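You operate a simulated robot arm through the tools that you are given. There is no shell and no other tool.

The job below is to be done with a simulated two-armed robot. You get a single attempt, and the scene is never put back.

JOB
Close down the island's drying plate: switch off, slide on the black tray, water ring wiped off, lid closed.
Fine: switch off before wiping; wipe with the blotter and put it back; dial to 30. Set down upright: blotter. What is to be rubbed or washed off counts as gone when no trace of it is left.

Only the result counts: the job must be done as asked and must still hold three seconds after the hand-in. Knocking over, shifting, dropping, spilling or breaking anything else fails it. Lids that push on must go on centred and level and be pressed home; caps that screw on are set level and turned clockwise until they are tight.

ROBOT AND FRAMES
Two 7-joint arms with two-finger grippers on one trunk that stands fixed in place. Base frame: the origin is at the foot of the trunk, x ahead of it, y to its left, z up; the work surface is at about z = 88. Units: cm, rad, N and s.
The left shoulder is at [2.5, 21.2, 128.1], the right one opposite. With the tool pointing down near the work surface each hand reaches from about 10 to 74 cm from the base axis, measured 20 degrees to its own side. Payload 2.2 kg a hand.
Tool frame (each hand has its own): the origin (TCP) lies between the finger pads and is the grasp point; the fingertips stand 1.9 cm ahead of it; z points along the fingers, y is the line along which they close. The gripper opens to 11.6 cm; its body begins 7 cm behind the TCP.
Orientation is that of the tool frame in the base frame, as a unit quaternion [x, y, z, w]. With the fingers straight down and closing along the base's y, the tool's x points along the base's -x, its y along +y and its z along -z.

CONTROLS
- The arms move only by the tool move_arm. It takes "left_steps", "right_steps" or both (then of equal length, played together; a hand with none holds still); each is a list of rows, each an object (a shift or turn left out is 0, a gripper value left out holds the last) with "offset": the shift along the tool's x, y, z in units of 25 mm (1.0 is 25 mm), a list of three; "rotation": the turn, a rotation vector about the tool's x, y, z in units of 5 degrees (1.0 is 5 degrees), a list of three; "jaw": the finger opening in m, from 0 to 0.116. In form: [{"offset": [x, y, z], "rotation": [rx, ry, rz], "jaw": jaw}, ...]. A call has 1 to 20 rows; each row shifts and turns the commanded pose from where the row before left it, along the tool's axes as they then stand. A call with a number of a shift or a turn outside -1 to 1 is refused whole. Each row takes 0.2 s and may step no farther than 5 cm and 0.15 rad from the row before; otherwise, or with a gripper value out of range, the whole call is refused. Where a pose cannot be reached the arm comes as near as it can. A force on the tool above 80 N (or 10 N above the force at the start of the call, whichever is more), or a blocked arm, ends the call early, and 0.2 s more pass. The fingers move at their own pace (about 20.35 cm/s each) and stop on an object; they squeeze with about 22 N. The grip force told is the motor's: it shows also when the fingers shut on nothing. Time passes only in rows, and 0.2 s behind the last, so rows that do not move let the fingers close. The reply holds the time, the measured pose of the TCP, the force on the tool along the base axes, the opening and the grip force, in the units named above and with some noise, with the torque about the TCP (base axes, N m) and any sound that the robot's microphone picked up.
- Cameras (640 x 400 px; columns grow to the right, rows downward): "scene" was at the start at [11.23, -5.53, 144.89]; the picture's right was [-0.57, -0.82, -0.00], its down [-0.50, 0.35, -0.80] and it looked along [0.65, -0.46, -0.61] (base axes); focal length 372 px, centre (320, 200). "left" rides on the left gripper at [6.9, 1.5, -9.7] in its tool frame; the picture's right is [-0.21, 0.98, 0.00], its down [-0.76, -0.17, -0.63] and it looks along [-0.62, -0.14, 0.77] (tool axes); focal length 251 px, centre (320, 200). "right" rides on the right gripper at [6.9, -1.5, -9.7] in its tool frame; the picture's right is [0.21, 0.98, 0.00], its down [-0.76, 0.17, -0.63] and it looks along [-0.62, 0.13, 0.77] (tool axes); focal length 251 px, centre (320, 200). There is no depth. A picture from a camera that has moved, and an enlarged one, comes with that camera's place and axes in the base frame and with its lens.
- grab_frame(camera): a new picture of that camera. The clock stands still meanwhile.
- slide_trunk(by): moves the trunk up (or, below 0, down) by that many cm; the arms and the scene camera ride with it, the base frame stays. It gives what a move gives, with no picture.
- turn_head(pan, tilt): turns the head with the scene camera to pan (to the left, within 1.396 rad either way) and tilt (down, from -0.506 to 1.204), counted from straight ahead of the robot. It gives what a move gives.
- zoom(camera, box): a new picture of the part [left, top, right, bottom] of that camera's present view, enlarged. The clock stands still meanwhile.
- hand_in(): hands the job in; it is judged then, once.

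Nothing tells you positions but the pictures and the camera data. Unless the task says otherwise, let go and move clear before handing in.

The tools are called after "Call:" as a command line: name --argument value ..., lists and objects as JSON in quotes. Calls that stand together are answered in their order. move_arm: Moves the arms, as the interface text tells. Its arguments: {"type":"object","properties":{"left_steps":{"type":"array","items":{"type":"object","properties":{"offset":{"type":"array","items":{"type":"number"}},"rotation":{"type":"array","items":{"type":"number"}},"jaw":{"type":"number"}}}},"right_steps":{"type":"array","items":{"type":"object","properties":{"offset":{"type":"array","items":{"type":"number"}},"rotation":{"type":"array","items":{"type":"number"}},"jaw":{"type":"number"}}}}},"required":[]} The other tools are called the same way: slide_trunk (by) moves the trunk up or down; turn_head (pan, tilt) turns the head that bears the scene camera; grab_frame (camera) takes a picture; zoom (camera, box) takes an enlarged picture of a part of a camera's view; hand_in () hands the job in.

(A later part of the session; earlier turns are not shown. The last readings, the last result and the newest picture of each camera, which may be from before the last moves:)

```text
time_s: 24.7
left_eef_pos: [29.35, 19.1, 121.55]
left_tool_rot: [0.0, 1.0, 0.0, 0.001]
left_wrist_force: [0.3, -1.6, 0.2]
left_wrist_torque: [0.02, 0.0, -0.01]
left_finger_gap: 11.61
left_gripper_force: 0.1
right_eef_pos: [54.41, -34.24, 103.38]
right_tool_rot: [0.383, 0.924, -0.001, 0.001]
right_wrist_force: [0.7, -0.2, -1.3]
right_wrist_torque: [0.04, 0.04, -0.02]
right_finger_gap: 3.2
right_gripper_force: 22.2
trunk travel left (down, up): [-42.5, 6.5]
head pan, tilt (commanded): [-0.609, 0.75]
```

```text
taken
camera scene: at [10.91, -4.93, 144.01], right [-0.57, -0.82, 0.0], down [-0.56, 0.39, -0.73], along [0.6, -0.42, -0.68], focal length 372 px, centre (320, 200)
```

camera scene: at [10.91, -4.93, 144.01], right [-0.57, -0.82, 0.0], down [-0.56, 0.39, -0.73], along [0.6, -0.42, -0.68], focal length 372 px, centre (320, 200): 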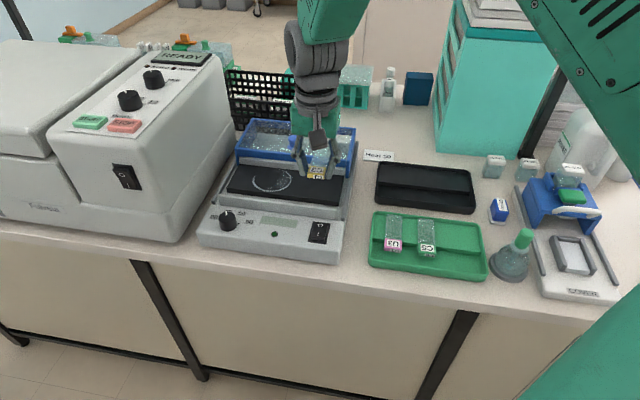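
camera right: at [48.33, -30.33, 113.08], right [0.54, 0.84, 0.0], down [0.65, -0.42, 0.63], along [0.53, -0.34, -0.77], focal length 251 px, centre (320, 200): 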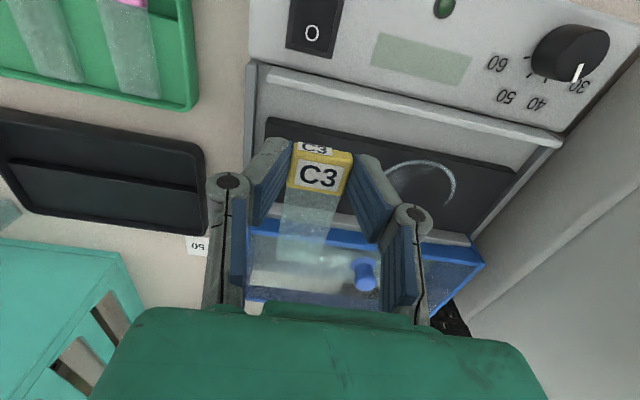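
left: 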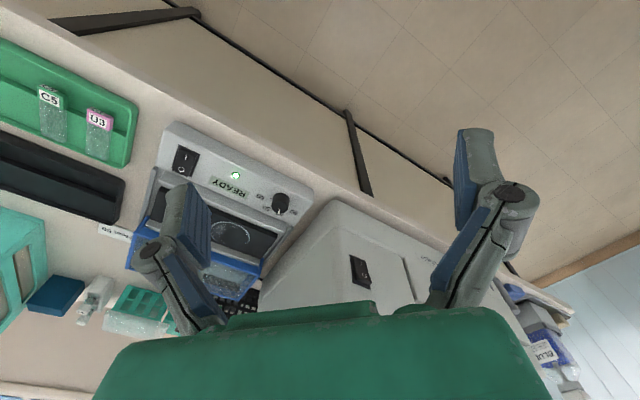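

The slide is lifted and level. The black tray has a raised rear step like the green one, where the slides lie with the glass on the step and the label over its front edge. I'll carry C3 over the black tray's step.

Call:
move_arm --right_steps '[{"offset": [0, 0, -0.6]}, {"offset": [0, -0.4, -0.6]}, {"offset": [0, -0.9, 0]}, {"offset": [0, -0.9, 0]}, {"offset": [0, -0.9, 0]}, {"offset": [0, -0.9, 0]}, {"offset": [0, -0.9, 0]}, {"offset": [0, -0.9, 0]}, {"offset": [-0.5, -0.9, 0]}, {"offset": [-0.8, -0.9, 0]}, {"offset": [-0.8, -0.74, 0]}, {"offset": [-0.8, -0.4, 0]}, {"offset": [-0.7, 0, 0]}, {"offset": [-0.6, 0, 0]}, {}]'

Call:
grab_frame --camera "right"

Call:
grab_frame --camera "scene"

```text
time_s: 27.9
left_eef_pos: [29.3, 19.01, 121.59]
left_tool_rot: [0.0, 1.0, 0.0, 0.001]
left_wrist_force: [0.0, -0.2, 0.4]
left_wrist_torque: [-0.04, -0.02, 0.02]
left_finger_gap: 11.62
left_gripper_force: 0.1
right_eef_pos: [46.19, -57.14, 106.39]
right_tool_rot: [0.383, 0.924, 0.001, 0.001]
right_wrist_force: [0.3, -0.3, -0.3]
right_wrist_torque: [0.06, 0.0, -0.01]
right_finger_gap: 3.23
right_gripper_force: 21.8
trunk travel left (down, up): [-42.5, 6.5]
head pan, tilt (commanded): [-0.609, 0.75]
```

```text
taken
camera right: at [40.18, -53.25, 116.09], right [0.54, 0.84, 0.0], down [0.65, -0.42, 0.63], along [0.53, -0.34, -0.77], focal length 251 px, centre (320, 200)
```

right: 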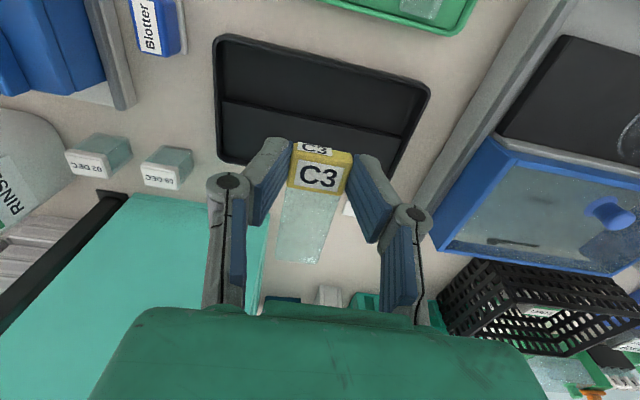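

```text
taken
camera scene: at [10.8, -5.17, 144.01], right [-0.57, -0.82, 0.0], down [-0.56, 0.39, -0.73], along [0.6, -0.42, -0.68], focal length 372 px, centre (320, 200)
```

scene: 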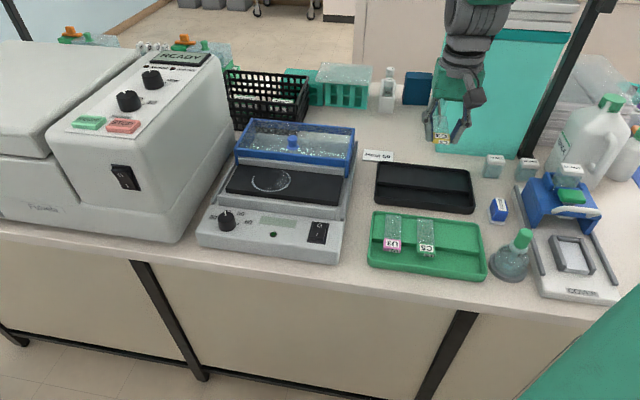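

The slide is above the black tray. I'll zoom in to measure the step edge and back wall against the slide.

Call:
zoom --camera "right" --box '[200, 20, 440, 190]'

Call:
zoom --camera "scene" --box '[360, 150, 500, 290]'

Call:
zoom --camera "scene" --box '[400, 60, 520, 160]'

```text
2.35 times, centred on (320, 105) of right
camera zoom: at [40.18, -53.25, 116.09], right [0.54, 0.84, 0.0], down [0.65, -0.42, 0.63], along [0.53, -0.34, -0.77], focal length 592 px, centre (320, 424)
```

zoom: 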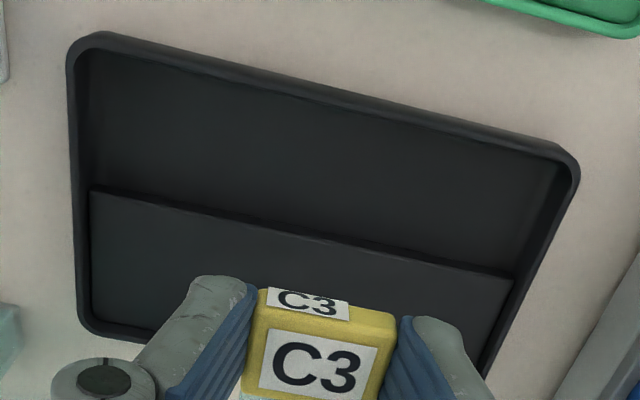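

```text
2.86 times, centred on (430, 220) of scene
camera zoom: at [10.8, -5.17, 144.01], right [-0.57, -0.82, 0.0], down [-0.56, 0.39, -0.73], along [0.6, -0.42, -0.68], focal length 1064 px, centre (6, 143)
```

zoom: 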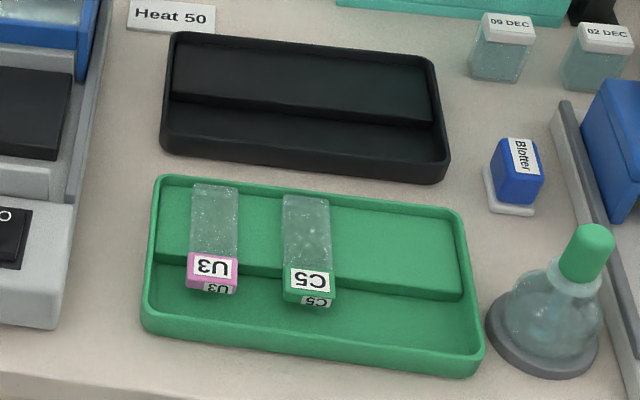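

```text
4.00 times, centred on (460, 110) of scene
camera zoom: at [10.8, -5.17, 144.01], right [-0.57, -0.82, 0.0], down [-0.56, 0.39, -0.73], along [0.6, -0.42, -0.68], focal length 1490 px, centre (-240, 560)
```

zoom: 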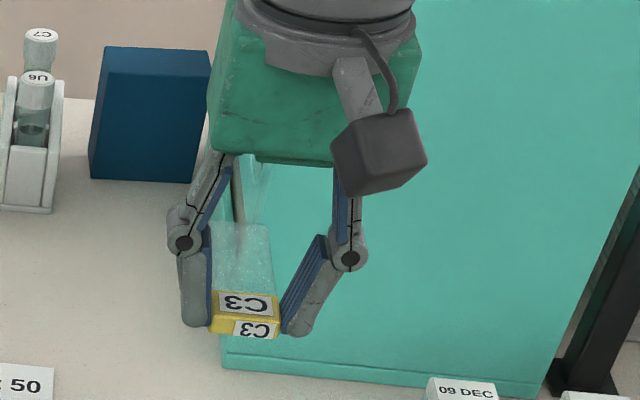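

The step top is at about z≈89.8, its front edge about 3.4 cm behind the TCP, and it is about 6.6 cm deep. I'll move so the label sits just in front of the step edge, as with the slides in the green tray, and descend partway.

Call:
move_arm --right_steps '[{"offset": [-0.4, 0.1, 0], "rotation": [0, 0, -0.24]}, {"offset": [-0.39, 0.1, 0.2]}, {"offset": [0, 0, 0.7]}, {"offset": [0, 0, 0.9]}, {"offset": [0, 0, 0.9]}, {"offset": [0, 0, 0.9]}, {"offset": [0, 0, 0.6]}, {"offset": [0, 0, 0.4]}, {}]'

Call:
grab_frame --camera "right"

Call:
zoom --camera "scene" --box '[360, 120, 500, 220]'

```text
time_s: 29.9
left_eef_pos: [29.37, 19.03, 121.6]
left_tool_rot: [0.0, 1.0, 0.0, 0.001]
left_wrist_force: [0.6, 0.8, -0.5]
left_wrist_torque: [-0.03, -0.02, -0.01]
left_finger_gap: 11.61
left_gripper_force: 0.1
right_eef_pos: [48.07, -58.29, 94.83]
right_tool_rot: [0.373, 0.928, 0.0, 0.001]
right_wrist_force: [-0.2, 0.0, -0.5]
right_wrist_torque: [0.02, 0.02, 0.04]
right_finger_gap: 3.23
right_gripper_force: 22.0
trunk travel left (down, up): [-42.5, 6.5]
head pan, tilt (commanded): [-0.609, 0.75]
```

```text
taken
camera right: at [42.06, -54.52, 104.62], right [0.52, 0.85, 0.0], down [0.66, -0.4, 0.63], along [0.54, -0.33, -0.77], focal length 251 px, centre (320, 200)
```

right: 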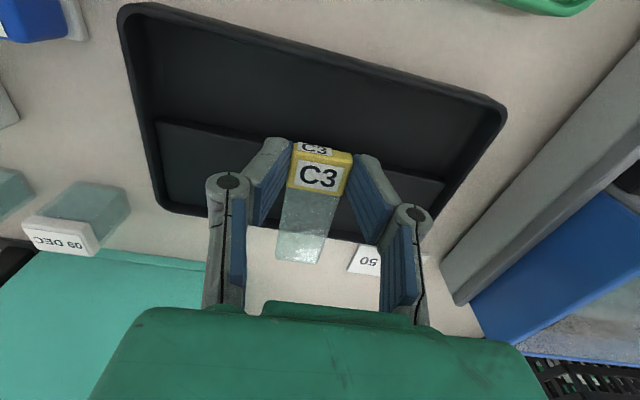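

```text
4.00 times, centred on (430, 170) of scene
camera zoom: at [10.85, -5.19, 144.01], right [-0.57, -0.82, 0.0], down [-0.56, 0.39, -0.73], along [0.6, -0.42, -0.68], focal length 1490 px, centre (-120, 320)
```

zoom: 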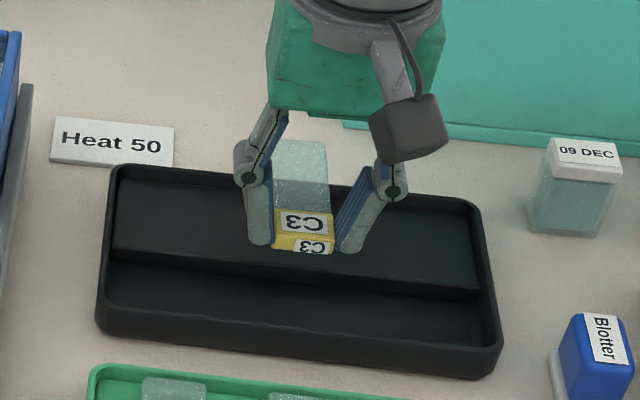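

The label is about 1.1 cm ahead of the step edge. I'll shift 3.5 mm forward to clear the back wall, then lower further.

Call:
move_arm --right_steps '[{"offset": [0.14, 0, 0], "rotation": [0, 0, 0.12]}, {"offset": [0, 0, 0.4]}, {"offset": [0, 0, 0.3]}, {"offset": [0, 0, 0.2]}, {}]'

Call:
zoom --camera "right" --box '[200, 80, 440, 280]'

Call:
zoom --camera "scene" --box '[380, 140, 480, 215]'

```text
time_s: 31.1
left_eef_pos: [29.39, 19.04, 121.52]
left_tool_rot: [0.0, 1.0, 0.0, 0.0]
left_wrist_force: [-0.3, -0.5, 0.1]
left_wrist_torque: [0.03, 0.03, -0.01]
left_finger_gap: 11.59
left_gripper_force: 0.0
right_eef_pos: [47.73, -58.03, 92.65]
right_tool_rot: [0.377, 0.926, 0.0, 0.0]
right_wrist_force: [-0.1, 0.5, -0.9]
right_wrist_torque: [0.02, 0.02, 0.01]
right_finger_gap: 3.22
right_gripper_force: 22.3
trunk travel left (down, up): [-42.5, 6.5]
head pan, tilt (commanded): [-0.609, 0.75]
```

```text
2.00 times, centred on (320, 180) of right
camera zoom: at [41.73, -54.21, 102.34], right [0.53, 0.85, 0.0], down [0.66, -0.41, 0.63], along [0.54, -0.34, -0.77], focal length 503 px, centre (320, 240)
```

zoom: 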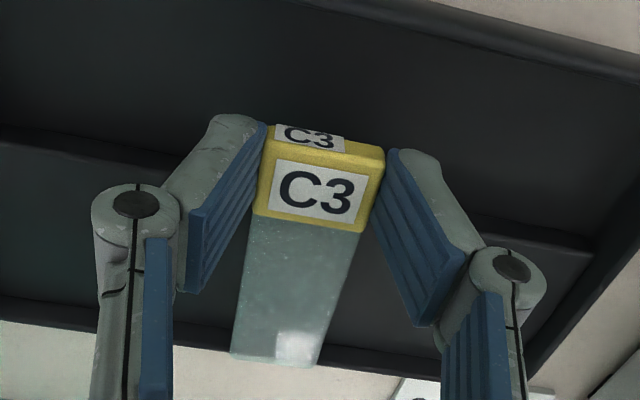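

```text
5.33 times, centred on (430, 178) of scene
camera zoom: at [10.86, -5.18, 144.01], right [-0.57, -0.82, 0.0], down [-0.56, 0.39, -0.73], along [0.6, -0.42, -0.68], focal length 1986 px, centre (-267, 320)
```

zoom: 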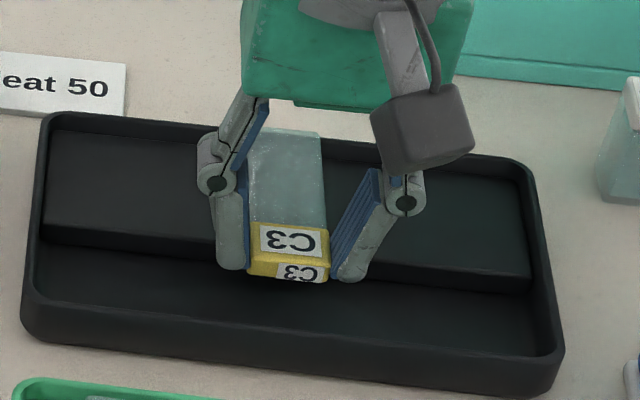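

The slide is about 1 cm above the step, with the label slightly ahead of the edge. I'll move it 2 mm more forward and lower in small steps until contact.

Call:
move_arm --right_steps '[{"offset": [0.08, 0, 0.05]}, {"offset": [0, 0, 0.1]}, {"offset": [0, 0, 0.06]}, {}]'

Call:
zoom --camera "scene" --box '[380, 140, 480, 215]'

```text
time_s: 32.1
left_eef_pos: [29.34, 18.92, 121.54]
left_tool_rot: [-0.001, 1.0, 0.0, 0.001]
left_wrist_force: [-0.6, -0.5, 0.1]
left_wrist_torque: [0.03, 0.02, -0.03]
left_finger_gap: 11.61
left_gripper_force: 0.1
right_eef_pos: [47.58, -57.88, 92.06]
right_tool_rot: [0.378, 0.926, 0.0, 0.001]
right_wrist_force: [0.2, 0.1, -0.7]
right_wrist_torque: [0.04, 0.01, -0.01]
right_finger_gap: 3.25
right_gripper_force: 22.1
trunk travel left (down, up): [-42.5, 6.5]
head pan, tilt (commanded): [-0.609, 0.75]
```

```text
5.33 times, centred on (430, 178) of scene
camera zoom: at [10.85, -5.18, 144.01], right [-0.57, -0.82, 0.0], down [-0.56, 0.39, -0.73], along [0.6, -0.42, -0.68], focal length 1986 px, centre (-267, 320)
```

zoom: 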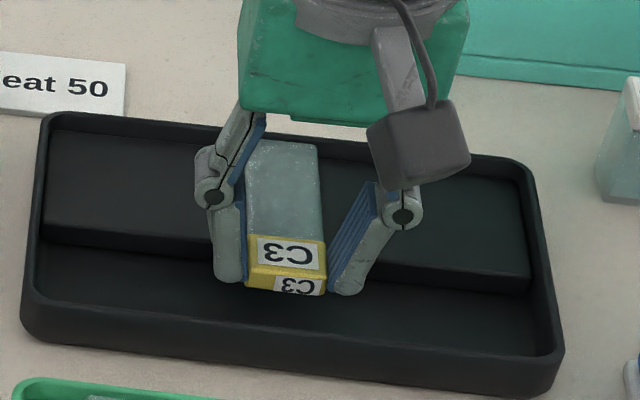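

It is nearly down. I'll continue with small steps until a light contact force shows.

Call:
move_arm --right_steps '[{"offset": [0, 0, 0.06]}, {"offset": [0, 0, 0.06]}, {}]'

Call:
zoom --camera "scene" --box '[380, 140, 480, 215]'

```text
time_s: 32.9
left_eef_pos: [29.22, 19.11, 121.63]
left_tool_rot: [0.0, 1.0, -0.001, 0.002]
left_wrist_force: [-0.1, 0.0, 0.2]
left_wrist_torque: [-0.01, -0.03, 0.0]
left_finger_gap: 11.62
left_gripper_force: 0.1
right_eef_pos: [47.67, -57.82, 91.96]
right_tool_rot: [0.377, 0.926, -0.001, 0.002]
right_wrist_force: [0.1, -4.2, 15.4]
right_wrist_torque: [-0.36, -0.19, -0.09]
right_finger_gap: 3.21
right_gripper_force: 22.4
trunk travel left (down, up): [-42.5, 6.5]
head pan, tilt (commanded): [-0.609, 0.75]
```

```text
5.33 times, centred on (430, 178) of scene
camera zoom: at [10.62, -5.0, 144.05], right [-0.57, -0.82, 0.0], down [-0.56, 0.39, -0.73], along [0.6, -0.42, -0.68], focal length 1986 px, centre (-267, 320)
```

zoom: 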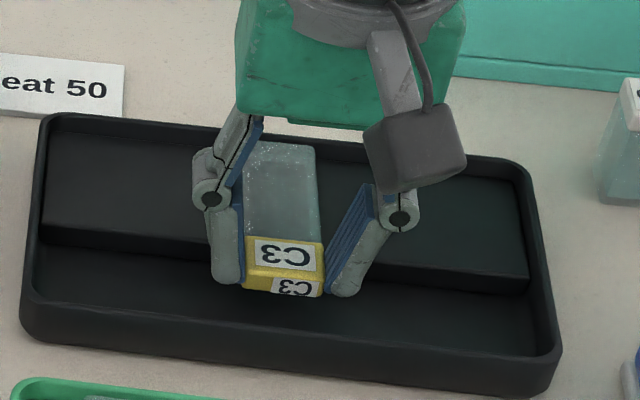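

Contact was made at 15 N. I'll ease off about 1 mm, then open gently.

Call:
move_arm --right_steps '[{"offset": [0, 0, -0.05]}, {}]'

Call:
move_arm --right_steps '[{"jaw": 0.034}, {"jaw": 0.037}, {"jaw": 0.042}, {"jaw": 0.048}, {}]'

Call:
zoom --camera "scene" --box '[380, 140, 480, 215]'

Call:
zoom --camera "right" --box '[200, 80, 440, 280]'

```text
time_s: 33.5
left_eef_pos: [29.24, 19.14, 121.55]
left_tool_rot: [0.0, 1.0, -0.001, 0.0]
left_wrist_force: [0.5, -0.5, -0.6]
left_wrist_torque: [-0.03, -0.01, 0.02]
left_finger_gap: 11.58
left_gripper_force: 0.0
right_eef_pos: [47.56, -57.82, 91.98]
right_tool_rot: [0.378, 0.926, 0.0, 0.002]
right_wrist_force: [2.1, -4.4, 13.5]
right_wrist_torque: [-0.32, -0.31, -0.06]
right_finger_gap: 3.23
right_gripper_force: 22.5
trunk travel left (down, up): [-42.5, 6.5]
head pan, tilt (commanded): [-0.609, 0.75]
```

```text
time_s: 34.7
left_eef_pos: [29.31, 19.01, 121.51]
left_tool_rot: [0.0, 1.0, 0.001, 0.001]
left_wrist_force: [-0.3, -0.5, 0.2]
left_wrist_torque: [0.02, 0.0, 0.0]
left_finger_gap: 11.61
left_gripper_force: 0.1
right_eef_pos: [47.74, -57.73, 92.06]
right_tool_rot: [0.378, 0.926, -0.002, 0.001]
right_wrist_force: [-0.7, 0.2, -0.1]
right_wrist_torque: [-0.04, -0.01, -0.02]
right_finger_gap: 4.8
right_gripper_force: 0.2
trunk travel left (down, up): [-42.5, 6.5]
head pan, tilt (commanded): [-0.609, 0.75]
```

```text
5.33 times, centred on (430, 178) of scene
camera zoom: at [10.83, -5.16, 144.01], right [-0.57, -0.82, 0.0], down [-0.56, 0.39, -0.73], along [0.6, -0.42, -0.68], focal length 1986 px, centre (-267, 320)
```

zoom: 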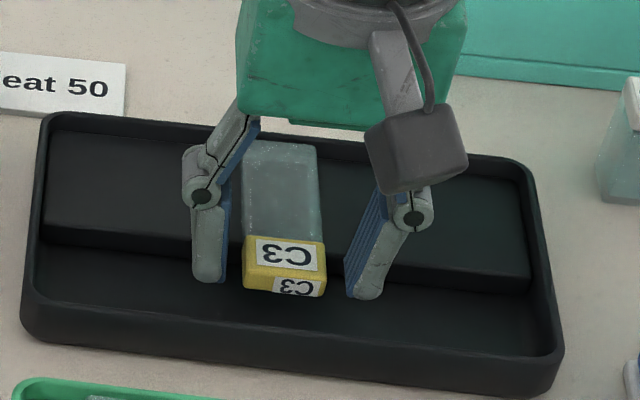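

```text
2.00 times, centred on (320, 180) of right
camera zoom: at [41.62, -54.03, 101.67], right [0.53, 0.85, 0.0], down [0.66, -0.41, 0.63], along [0.54, -0.34, -0.77], focal length 503 px, centre (320, 240)
```

zoom: 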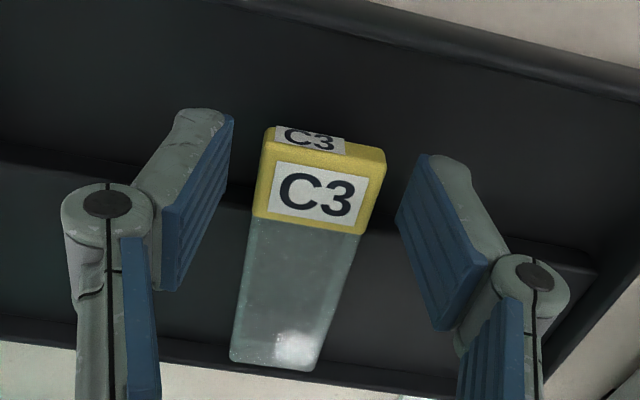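

The slide rests in the black tray, label to the front. I'll lift clear, then look at it again and at the blotter.

Call:
move_arm --right_steps '[{"offset": [0, 0, -0.3]}, {"offset": [0, 0, -0.8]}, {"offset": [0, 0, -1]}, {"offset": [0, 0, -1]}, {"offset": [0, 0, -1]}, {"offset": [0, 0, -1]}, {"offset": [0, 0, -1]}, {}]'

Call:
zoom --camera "scene" --box '[360, 140, 540, 240]'

Call:
grab_frame --camera "right"

```text
time_s: 36.5
left_eef_pos: [29.34, 18.88, 121.68]
left_tool_rot: [0.0, 1.0, 0.0, 0.001]
left_wrist_force: [-0.3, 1.1, 0.1]
left_wrist_torque: [-0.01, 0.02, -0.05]
left_finger_gap: 11.61
left_gripper_force: 0.2
right_eef_pos: [47.51, -57.81, 106.99]
right_tool_rot: [0.378, 0.926, 0.001, 0.0]
right_wrist_force: [-0.7, 0.2, -0.4]
right_wrist_torque: [0.0, -0.02, -0.02]
right_finger_gap: 4.82
right_gripper_force: 0.1
trunk travel left (down, up): [-42.5, 6.5]
head pan, tilt (commanded): [-0.609, 0.75]
```

```text
3.56 times, centred on (450, 190) of scene
camera zoom: at [10.85, -5.12, 144.01], right [-0.57, -0.82, 0.0], down [-0.56, 0.39, -0.73], along [0.6, -0.42, -0.68], focal length 1324 px, centre (-142, 236)
```

zoom: 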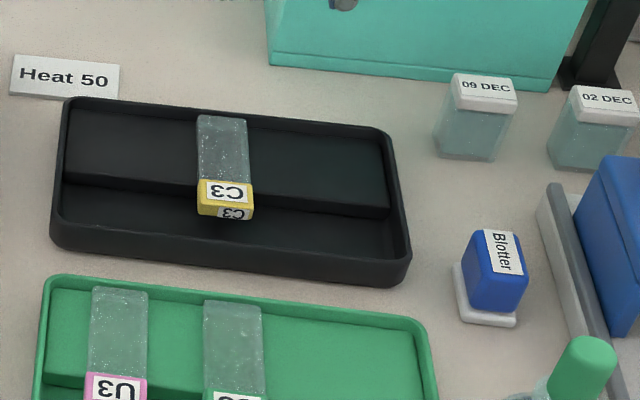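

```text
taken
camera right: at [41.53, -54.01, 116.74], right [0.53, 0.85, 0.0], down [0.66, -0.41, 0.63], along [0.54, -0.34, -0.77], focal length 251 px, centre (320, 200)
```

right: 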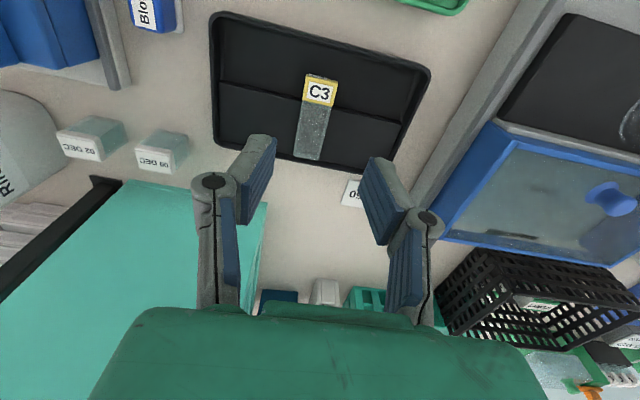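

C3 lies flat in the black tray. The blotter is a blue block on a white pad, near (34.6,-66.8), about 3.6 cm tall and aligned with the bench. I'll move above it.

Call:
move_arm --right_steps '[{"offset": [0.17, -0.88, 0]}, {"offset": [0.17, -0.88, 0]}, {"offset": [0.17, -0.88, 0]}, {"offset": [0.17, -0.88, 0]}, {"offset": [0.17, -0.88, 0]}, {"offset": [0.17, -0.88, 0]}, {"offset": [0.17, -0.88, 0]}, {}]'

Call:
grab_frame --camera "right"

Call:
grab_frame --camera "scene"

```text
time_s: 38.3
left_eef_pos: [29.5, 19.09, 121.49]
left_tool_rot: [0.0, 1.0, 0.0, 0.001]
left_wrist_force: [-0.2, 0.5, 0.1]
left_wrist_torque: [-0.01, 0.03, 0.0]
left_finger_gap: 11.58
left_gripper_force: 0.1
right_eef_pos: [34.73, -66.63, 107.16]
right_tool_rot: [0.378, 0.926, 0.0, 0.001]
right_wrist_force: [1.3, -1.1, 0.5]
right_wrist_torque: [-0.01, 0.02, -0.04]
right_finger_gap: 4.79
right_gripper_force: 0.0
trunk travel left (down, up): [-42.5, 6.5]
head pan, tilt (commanded): [-0.609, 0.75]
```

```text
taken
camera right: at [28.72, -62.89, 116.87], right [0.53, 0.85, 0.0], down [0.66, -0.41, 0.63], along [0.54, -0.34, -0.77], focal length 251 px, centre (320, 200)
```

right: 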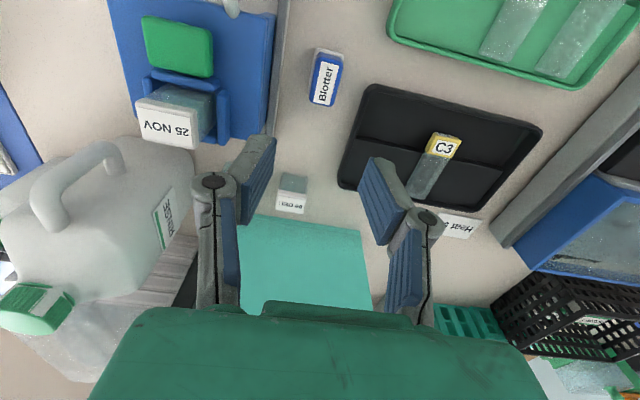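

```text
taken
camera scene: at [10.78, -5.29, 144.01], right [-0.57, -0.82, 0.0], down [-0.56, 0.39, -0.73], along [0.6, -0.42, -0.68], focal length 372 px, centre (320, 200)
```

scene: 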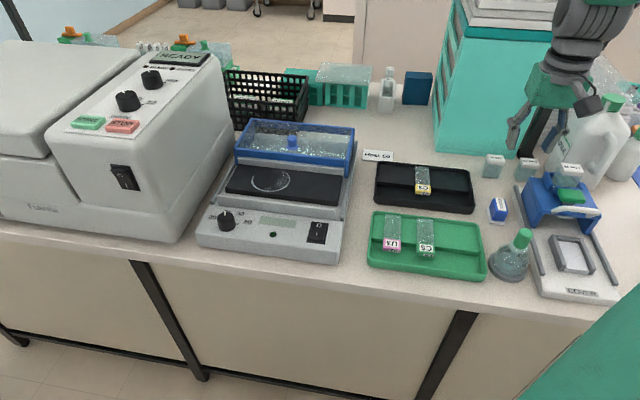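

Call:
zoom --camera "right" --box '[250, 20, 400, 140]'

Call:
zoom --camera "scene" --box '[460, 170, 560, 250]'

```text
3.33 times, centred on (325, 80) of right
camera zoom: at [28.72, -62.89, 116.87], right [0.53, 0.85, 0.0], down [0.66, -0.41, 0.63], along [0.54, -0.34, -0.77], focal length 838 px, centre (303, 600)
```

zoom: 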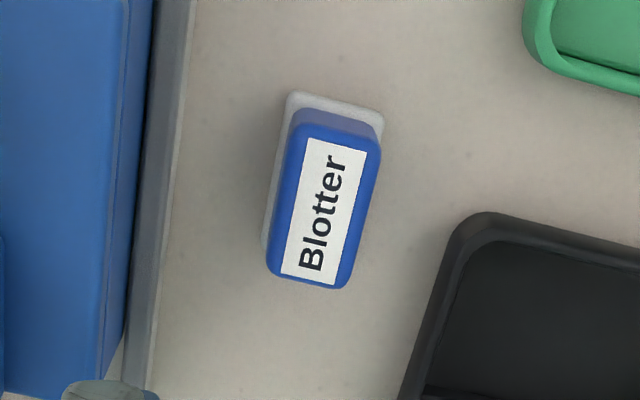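

```text
5.00 times, centred on (510, 210) of scene
camera zoom: at [10.78, -5.29, 144.01], right [-0.57, -0.82, 0.0], down [-0.56, 0.39, -0.73], along [0.6, -0.42, -0.68], focal length 1862 px, centre (-630, 150)
```

zoom: 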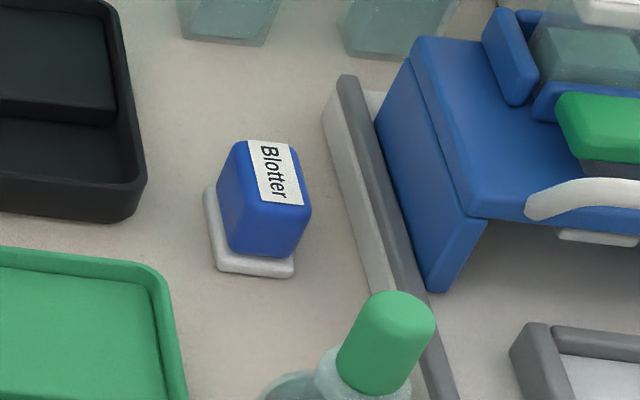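

The blotter's long axis lines up with tool x, and its centre is offset (+0.7,+0.4) cm from the TCP. I'll align and descend partway.

Call:
move_arm --right_steps '[{"offset": [0.288, 0.148, 0], "jaw": 0.046}, {"offset": [0, 0, 0.8]}, {"offset": [0, 0, 0.9]}, {"offset": [0, 0, 0.9]}, {"offset": [0, 0, 0.9]}, {"offset": [0, 0, 0.7]}, {"offset": [0, 0, 0.5]}, {"offset": [0, 0, 0.3]}, {}]'

Call:
grab_frame --camera "right"

Call:
zoom --camera "scene" --box '[440, 140, 600, 250]'

```text
time_s: 40.3
left_eef_pos: [29.38, 18.96, 121.58]
left_tool_rot: [0.0, 1.0, -0.001, 0.001]
left_wrist_force: [0.2, -0.4, 0.6]
left_wrist_torque: [-0.03, -0.01, 0.02]
left_finger_gap: 11.6
left_gripper_force: 0.0
right_eef_pos: [34.38, -65.97, 94.73]
right_tool_rot: [0.378, 0.926, -0.001, 0.001]
right_wrist_force: [0.4, -0.1, -0.5]
right_wrist_torque: [0.0, 0.01, -0.01]
right_finger_gap: 4.61
right_gripper_force: 0.1
trunk travel left (down, up): [-42.5, 6.5]
head pan, tilt (commanded): [-0.609, 0.75]
```

```text
taken
camera right: at [28.47, -62.22, 104.46], right [0.53, 0.85, 0.0], down [0.66, -0.41, 0.63], along [0.54, -0.34, -0.77], focal length 251 px, centre (320, 200)
```

right: 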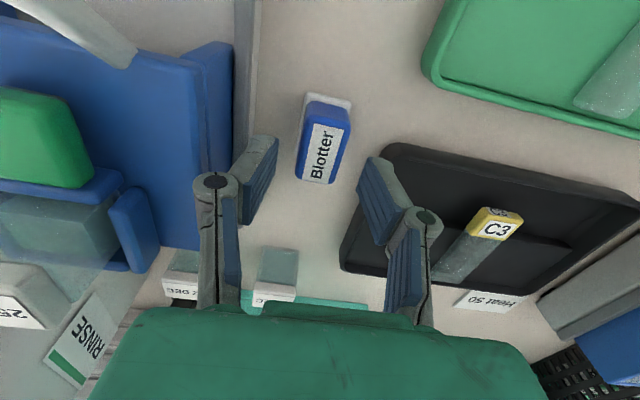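

```text
3.64 times, centred on (520, 195) of scene
camera zoom: at [10.75, -5.25, 144.01], right [-0.57, -0.82, 0.0], down [-0.56, 0.39, -0.73], along [0.6, -0.42, -0.68], focal length 1354 px, centre (-407, 218)
```

zoom: 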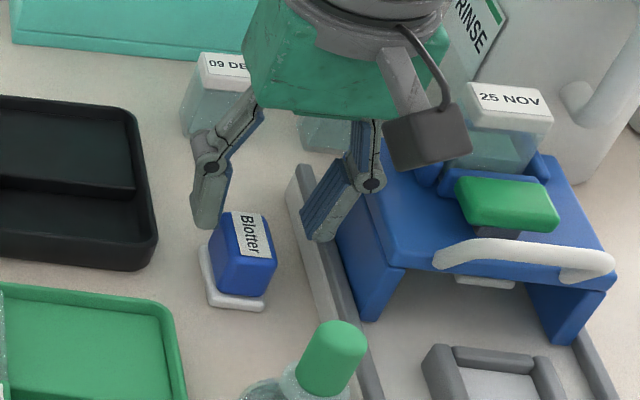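

The stand side is about 5.5 cm from the blotter centre, leaving about 1 cm of clearance to the knuckles. I'll check the alignment closely before the final descent.

Call:
zoom --camera "right" --box '[200, 70, 400, 220]'

```text
2.67 times, centred on (300, 145) of right
camera zoom: at [28.47, -62.22, 104.46], right [0.53, 0.85, 0.0], down [0.66, -0.41, 0.63], along [0.54, -0.34, -0.77], focal length 670 px, centre (373, 347)
```

zoom: 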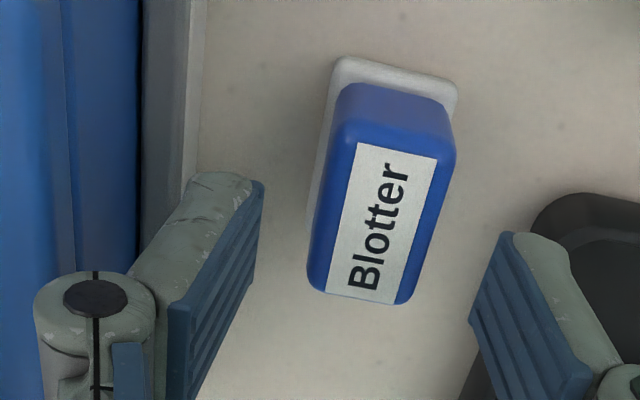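

Alignment is within 1 mm. I'll descend the last 3.6 cm with care.

Call:
move_arm --right_steps '[{"offset": [0, 0.04, 0], "jaw": 0.042}, {"offset": [0, 0, 0.5]}, {"offset": [0, 0, 0.5]}, {"offset": [0, 0, 0.3]}, {"offset": [0, 0, 0.12]}, {}]'

Call:
zoom --camera "right" --box '[200, 70, 440, 270]'

Call:
zoom --camera "scene" --box '[460, 150, 580, 240]'

```text
time_s: 41.7
left_eef_pos: [29.37, 18.97, 121.62]
left_tool_rot: [-0.001, 1.0, 0.0, 0.001]
left_wrist_force: [-0.1, -0.5, 0.3]
left_wrist_torque: [0.01, -0.02, -0.01]
left_finger_gap: 11.59
left_gripper_force: 0.1
right_eef_pos: [34.55, -65.98, 91.08]
right_tool_rot: [0.378, 0.926, -0.001, 0.001]
right_wrist_force: [0.2, 0.2, 0.3]
right_wrist_torque: [-0.01, -0.01, 0.02]
right_finger_gap: 4.19
right_gripper_force: 0.0
trunk travel left (down, up): [-42.5, 6.5]
head pan, tilt (commanded): [-0.609, 0.75]
```

```text
2.00 times, centred on (320, 170) of right
camera zoom: at [28.48, -62.15, 100.79], right [0.53, 0.85, 0.0], down [0.66, -0.41, 0.63], along [0.54, -0.34, -0.77], focal length 503 px, centre (320, 260)
```

zoom: 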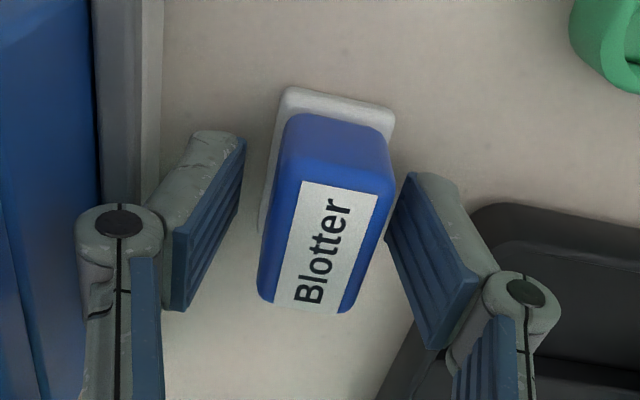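

```text
4.44 times, centred on (520, 195) of scene
camera zoom: at [10.77, -5.27, 144.01], right [-0.57, -0.82, 0.0], down [-0.56, 0.39, -0.73], along [0.6, -0.42, -0.68], focal length 1655 px, centre (-569, 222)
```

zoom: 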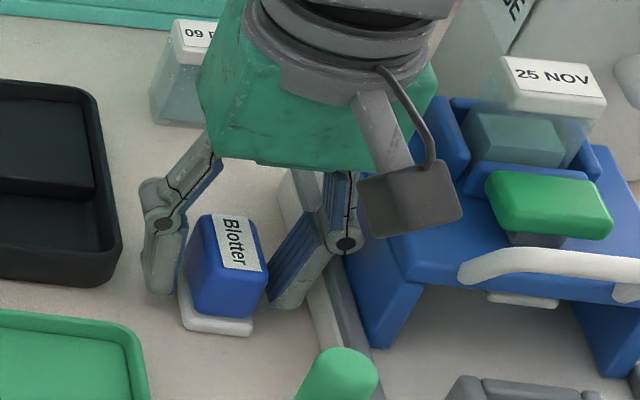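

The fingers straddle the blotter without contact. I'll close on it.

Call:
move_arm --right_steps '[{"jaw": 0.034}, {"jaw": 0.03}, {"jaw": 0.026}, {"jaw": 0.022}, {"jaw": 0.018}, {}]'

Call:
zoom --camera "right" --box '[200, 70, 440, 270]'

Call:
zoom --camera "scene" --box '[460, 150, 580, 240]'

```text
time_s: 43.1
left_eef_pos: [29.29, 18.96, 121.45]
left_tool_rot: [0.0, 1.0, 0.0, -0.001]
left_wrist_force: [1.1, 0.0, -0.9]
left_wrist_torque: [-0.01, 0.0, -0.01]
left_finger_gap: 11.6
left_gripper_force: 0.1
right_eef_pos: [34.46, -65.81, 91.05]
right_tool_rot: [0.378, 0.926, -0.001, 0.001]
right_wrist_force: [0.0, 0.8, 0.1]
right_wrist_torque: [0.01, 0.03, -0.02]
right_finger_gap: 2.63
right_gripper_force: 21.7
trunk travel left (down, up): [-42.5, 6.5]
head pan, tilt (commanded): [-0.609, 0.75]
```

```text
2.00 times, centred on (320, 170) of right
camera zoom: at [28.47, -62.15, 100.8], right [0.53, 0.85, 0.0], down [0.66, -0.41, 0.63], along [0.54, -0.34, -0.77], focal length 503 px, centre (320, 260)
```

zoom: 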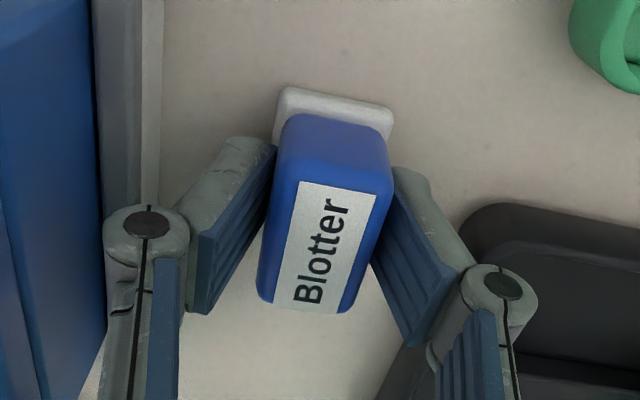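

```text
4.44 times, centred on (520, 195) of scene
camera zoom: at [10.77, -5.27, 144.01], right [-0.57, -0.82, 0.0], down [-0.56, 0.39, -0.73], along [0.6, -0.42, -0.68], focal length 1655 px, centre (-569, 222)
```

zoom: 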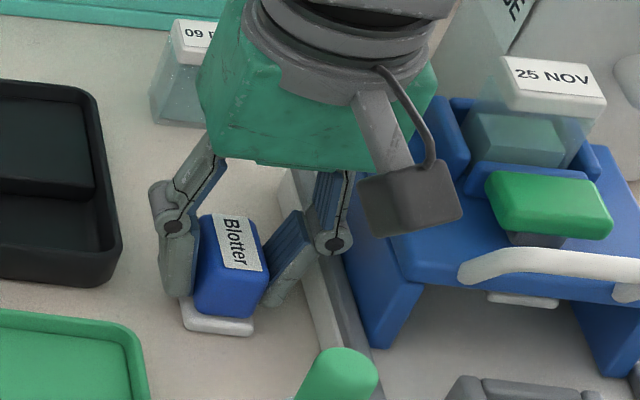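

The blotter is gripped at 22 N. I'll lift it and see whether the white part is its pad or a separate stand.

Call:
move_arm --right_steps '[{"offset": [0, 0, -0.1]}, {"offset": [0, 0, -0.2]}, {"offset": [0, 0, -0.4]}, {"offset": [0, 0, -0.5]}, {}]'

Call:
zoom --camera "right" --box '[200, 70, 440, 270]'

Call:
zoom --camera "scene" --box '[460, 150, 580, 240]'

```text
time_s: 44.3
left_eef_pos: [29.39, 19.03, 121.57]
left_tool_rot: [0.0, 1.0, 0.0, 0.001]
left_wrist_force: [0.8, -0.1, -0.7]
left_wrist_torque: [0.03, -0.03, 0.01]
left_finger_gap: 11.62
left_gripper_force: 0.0
right_eef_pos: [34.53, -65.95, 94.09]
right_tool_rot: [0.378, 0.926, -0.001, 0.0]
right_wrist_force: [-0.8, -0.1, -0.6]
right_wrist_torque: [-0.03, 0.0, 0.02]
right_finger_gap: 2.63
right_gripper_force: 21.9
trunk travel left (down, up): [-42.5, 6.5]
head pan, tilt (commanded): [-0.609, 0.75]
```

```text
2.00 times, centred on (320, 170) of right
camera zoom: at [28.54, -62.17, 103.85], right [0.53, 0.85, 0.0], down [0.66, -0.41, 0.63], along [0.54, -0.34, -0.77], focal length 503 px, centre (320, 260)
```

zoom: 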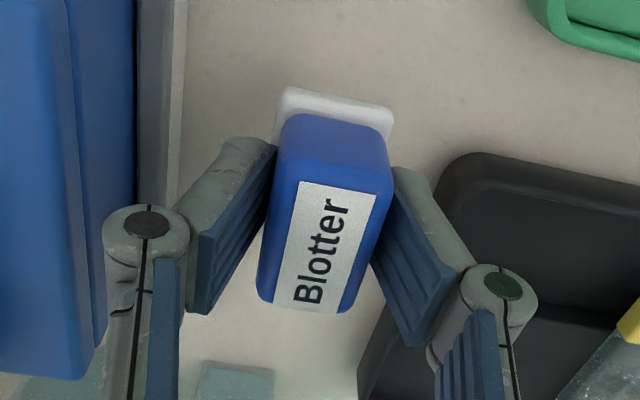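

```text
4.44 times, centred on (520, 195) of scene
camera zoom: at [10.77, -5.25, 144.01], right [-0.57, -0.82, 0.0], down [-0.56, 0.39, -0.73], along [0.6, -0.42, -0.68], focal length 1655 px, centre (-569, 222)
```

zoom: 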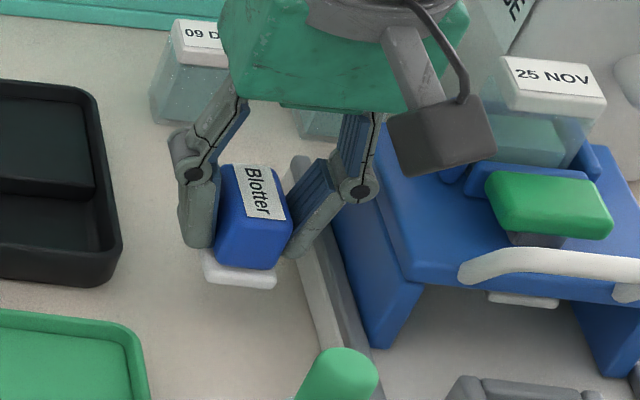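

The white base is the blotter's own pad and lifts with it. I'll raise it to a safe height and carry it over to the plate, above the ring.

Call:
move_arm --right_steps '[{"offset": [0, 0, -0.9]}, {"offset": [0, 0, -0.93]}, {"offset": [0, 0, -0.93]}, {"offset": [0, 0, -0.93]}, {"offset": [0, 0, -0.93]}, {"offset": [0, 0, -0.93]}, {"offset": [0, 0.6, 0]}, {"offset": [0.05, 0.95, 0]}, {"offset": [0.05, 0.95, 0]}, {"offset": [0.05, 0.95, 0]}, {"offset": [0.05, 0.95, 0]}, {"offset": [0.05, 0.95, 0]}, {"offset": [0.05, 0.95, 0]}, {"offset": [0.05, 0.95, 0]}, {"offset": [0.05, 0.95, 0]}, {"offset": [0.05, 0.95, 0]}, {"offset": [0.05, 0.95, 0]}]'

Call:
move_arm --right_steps '[{"offset": [0.03, 0.95, 0]}, {"offset": [0.03, 0.95, 0]}, {"offset": [0.03, 0.95, 0]}, {"offset": [0.03, 0.95, 0]}, {"offset": [0.03, 0.95, 0]}, {"offset": [0.03, 0.95, 0]}, {"offset": [0.03, 0.95, 0]}, {"offset": [0.03, 0.95, 0]}, {"offset": [0, 0.6, 0]}, {"rotation": [0, 0, 0.12]}, {}]'

Call:
grab_frame --camera "right"

Call:
grab_frame --camera "scene"

```text
time_s: 47.9
left_eef_pos: [29.53, 19.04, 121.51]
left_tool_rot: [0.0, 1.0, -0.001, 0.001]
left_wrist_force: [-0.2, 0.3, -0.6]
left_wrist_torque: [-0.03, -0.02, 0.03]
left_finger_gap: 11.62
left_gripper_force: 0.1
right_eef_pos: [51.33, -46.8, 107.95]
right_tool_rot: [0.379, 0.925, 0.0, -0.001]
right_wrist_force: [0.3, -0.6, 0.9]
right_wrist_torque: [-0.02, -0.01, -0.02]
right_finger_gap: 2.61
right_gripper_force: 21.8
trunk travel left (down, up): [-42.5, 6.5]
head pan, tilt (commanded): [-0.609, 0.75]
```

```text
time_s: 50.3
left_eef_pos: [29.44, 19.17, 121.58]
left_tool_rot: [0.001, 1.0, -0.001, 0.001]
left_wrist_force: [-0.1, 0.1, -0.3]
left_wrist_torque: [-0.01, 0.0, -0.02]
left_finger_gap: 11.59
left_gripper_force: 0.0
right_eef_pos: [65.39, -31.83, 107.86]
right_tool_rot: [0.383, 0.924, 0.0, 0.0]
right_wrist_force: [0.0, -0.4, 0.1]
right_wrist_torque: [-0.02, 0.0, 0.01]
right_finger_gap: 2.63
right_gripper_force: 22.2
trunk travel left (down, up): [-42.5, 6.5]
head pan, tilt (commanded): [-0.609, 0.75]
```

```text
taken
camera right: at [59.37, -27.95, 117.65], right [0.54, 0.84, 0.0], down [0.65, -0.42, 0.63], along [0.53, -0.34, -0.77], focal length 251 px, centre (320, 200)
```

right: 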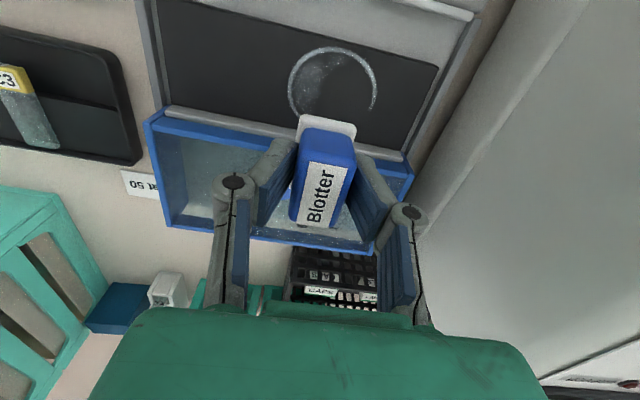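

```text
taken
camera scene: at [10.94, -4.92, 144.01], right [-0.57, -0.82, 0.0], down [-0.56, 0.39, -0.73], along [0.6, -0.42, -0.68], focal length 372 px, centre (320, 200)
```

scene: 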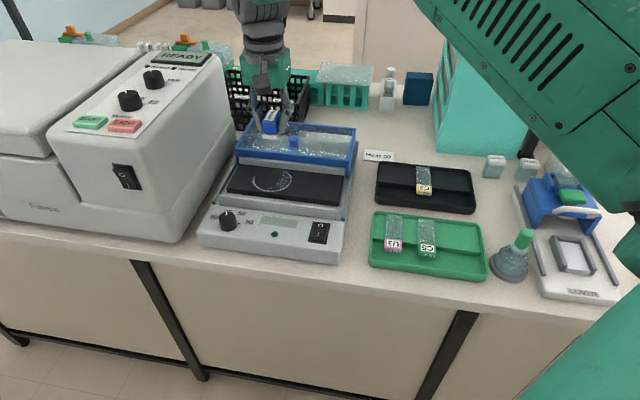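

The ring is clearly visible just in front of the blotter. I'll zoom in to map its extents in the tool frame.

Call:
zoom --camera "right" --box '[140, 0, 460, 200]'

Call:
zoom --camera "scene" --box '[220, 90, 370, 220]'

```text
2.00 times, centred on (300, 100) of right
camera zoom: at [59.37, -27.95, 117.65], right [0.54, 0.84, 0.0], down [0.65, -0.42, 0.63], along [0.53, -0.34, -0.77], focal length 503 px, centre (360, 400)
```

zoom: 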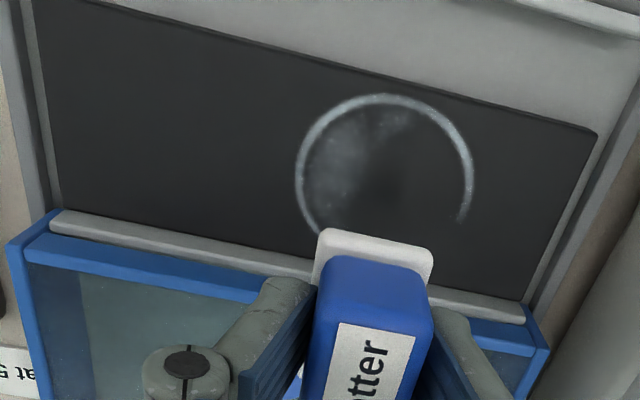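

```text
3.08 times, centred on (295, 155) of scene
camera zoom: at [10.94, -4.92, 144.01], right [-0.57, -0.82, 0.0], down [-0.56, 0.39, -0.73], along [0.6, -0.42, -0.68], focal length 1146 px, centre (397, 338)
```

zoom: 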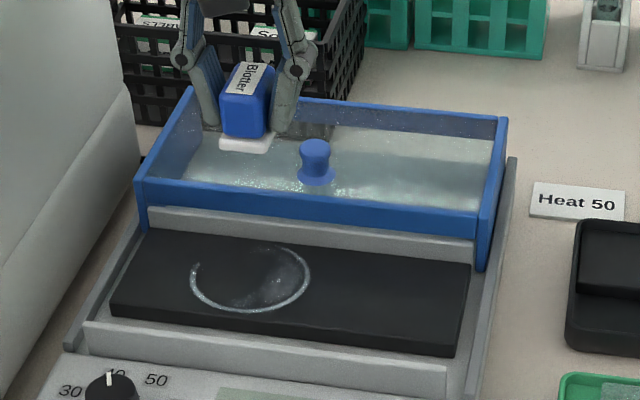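

The ring spans roughly x∈[-3.6,3.8], y∈[-3,5] cm in the tool frame, and the pad covers about 4.3×3 cm. I'll descend over the ring's middle, just above the plate first.

Call:
move_arm --right_steps '[{"offset": [0.2, 0.4, 0]}, {"offset": [0, 0, 0.8]}, {"offset": [0, 0, 0.9]}, {"offset": [0, 0, 0.9]}, {"offset": [0, 0, 0.7]}, {"offset": [0, 0, 0.5]}, {"offset": [0, 0, 0.3]}, {}]'

Call:
zoom --camera "right" --box '[140, 0, 460, 220]'

Call:
zoom --camera "scene" --box '[220, 90, 370, 220]'

```text
time_s: 52.1
left_eef_pos: [29.42, 19.14, 121.47]
left_tool_rot: [0.001, 1.0, -0.001, 0.0]
left_wrist_force: [-1.0, 0.0, 0.8]
left_wrist_torque: [0.01, -0.01, -0.03]
left_finger_gap: 11.61
left_gripper_force: 0.0
right_eef_pos: [65.79, -30.6, 97.78]
right_tool_rot: [0.382, 0.924, 0.0, 0.001]
right_wrist_force: [-0.7, -0.6, -0.4]
right_wrist_torque: [0.01, 0.0, 0.01]
right_finger_gap: 2.63
right_gripper_force: 22.3
trunk travel left (down, up): [-42.5, 6.5]
head pan, tilt (commanded): [-0.609, 0.75]
```

```text
1.82 times, centred on (300, 110) of right
camera zoom: at [59.76, -26.86, 107.45], right [0.54, 0.84, 0.0], down [0.65, -0.42, 0.63], along [0.53, -0.34, -0.77], focal length 457 px, centre (356, 364)
```

zoom: 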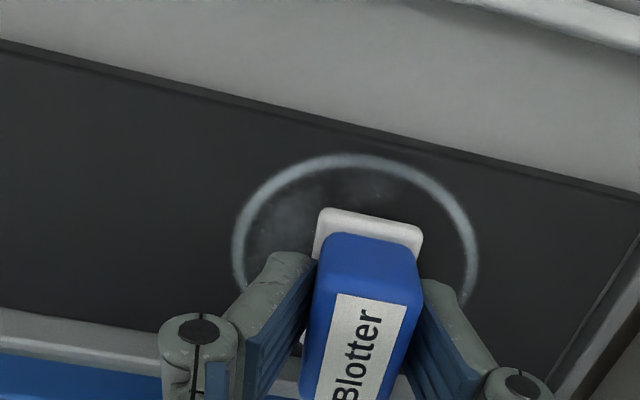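

```text
3.08 times, centred on (295, 155) of scene
camera zoom: at [10.94, -4.92, 144.01], right [-0.57, -0.82, 0.0], down [-0.56, 0.39, -0.73], along [0.6, -0.42, -0.68], focal length 1146 px, centre (397, 338)
```

zoom: 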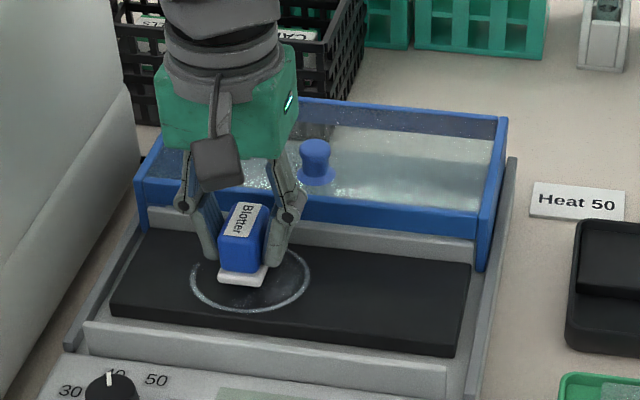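

The pad hovers over the ring's centre. I'll lower in 1.5 mm steps until a light contact force appears.

Call:
move_arm --right_steps '[{"offset": [0, 0, 0.1]}, {"offset": [0, 0, 0.08]}, {"offset": [0, 0, 0.06]}, {}]'

```text
time_s: 53.1
left_eef_pos: [29.39, 19.15, 121.67]
left_tool_rot: [-0.001, 1.0, -0.001, 0.001]
left_wrist_force: [0.0, 0.0, 0.5]
left_wrist_torque: [0.0, 0.0, 0.01]
left_finger_gap: 11.6
left_gripper_force: 0.0
right_eef_pos: [65.6, -30.66, 97.13]
right_tool_rot: [0.383, 0.924, 0.0, 0.0]
right_wrist_force: [0.1, -0.1, 0.4]
right_wrist_torque: [0.0, -0.02, -0.02]
right_finger_gap: 2.65
right_gripper_force: 21.9
trunk travel left (down, up): [-42.5, 6.5]
head pan, tilt (commanded): [-0.609, 0.75]
```

Call:
move_arm --right_steps '[{"offset": [0, 0, 0.06]}, {"offset": [0, 0, 0.04]}, {}]'

```text
time_s: 53.9
left_eef_pos: [29.39, 19.14, 121.67]
left_tool_rot: [0.0, 1.0, 0.0, 0.0]
left_wrist_force: [-0.8, -0.9, 0.2]
left_wrist_torque: [-0.02, 0.0, 0.03]
left_finger_gap: 11.62
left_gripper_force: 0.0
right_eef_pos: [65.67, -30.7, 96.92]
right_tool_rot: [0.382, 0.924, -0.001, 0.0]
right_wrist_force: [0.3, 0.2, 0.0]
right_wrist_torque: [0.01, 0.02, 0.01]
right_finger_gap: 2.61
right_gripper_force: 22.1
trunk travel left (down, up): [-42.5, 6.5]
head pan, tilt (commanded): [-0.609, 0.75]
```

No contact yet at TCP z≈96.9, so I'll continue in small steps.

Call:
move_arm --right_steps '[{"offset": [0, 0, 0.05]}, {"offset": [0, 0, 0.04]}, {}]'

```text
time_s: 54.7
left_eef_pos: [29.44, 19.09, 121.6]
left_tool_rot: [0.0, 1.0, -0.001, 0.0]
left_wrist_force: [0.2, -0.4, 0.5]
left_wrist_torque: [-0.02, 0.01, 0.02]
left_finger_gap: 11.6
left_gripper_force: 0.0
right_eef_pos: [65.61, -30.77, 96.72]
right_tool_rot: [0.383, 0.924, 0.0, 0.001]
right_wrist_force: [0.5, -0.3, -0.3]
right_wrist_torque: [0.01, 0.02, 0.05]
right_finger_gap: 2.64
right_gripper_force: 22.4
trunk travel left (down, up): [-42.5, 6.5]
head pan, tilt (commanded): [-0.609, 0.75]
```

Call:
move_arm --right_steps '[{"offset": [0, 0, 0.04]}, {"offset": [0, 0, 0.04]}, {}]'

Call:
zoom --camera "scene" --box '[220, 120, 330, 220]'

```text
time_s: 55.5
left_eef_pos: [29.28, 19.19, 121.65]
left_tool_rot: [0.0, 1.0, 0.0, 0.001]
left_wrist_force: [-0.1, 0.2, -1.0]
left_wrist_torque: [-0.03, 0.02, -0.03]
left_finger_gap: 11.62
left_gripper_force: 0.1
right_eef_pos: [65.63, -30.76, 96.49]
right_tool_rot: [0.382, 0.924, 0.0, 0.001]
right_wrist_force: [0.2, 0.2, -1.1]
right_wrist_torque: [-0.02, 0.02, 0.02]
right_finger_gap: 2.65
right_gripper_force: 21.8
trunk travel left (down, up): [-42.5, 6.5]
head pan, tilt (commanded): [-0.609, 0.75]
```

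```text
4.00 times, centred on (275, 170) of scene
camera zoom: at [10.94, -4.91, 144.01], right [-0.57, -0.82, 0.0], down [-0.56, 0.39, -0.73], along [0.6, -0.42, -0.68], focal length 1490 px, centre (500, 320)
```

zoom: 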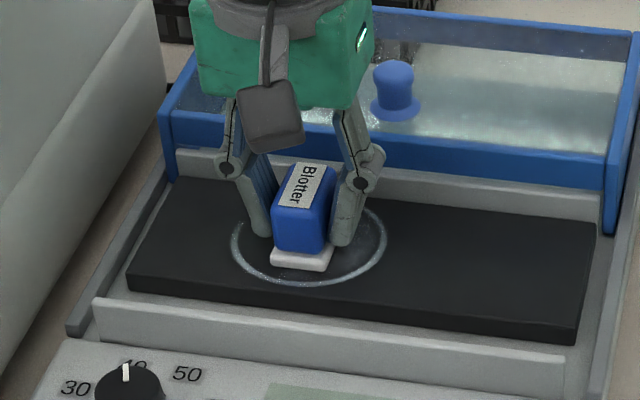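

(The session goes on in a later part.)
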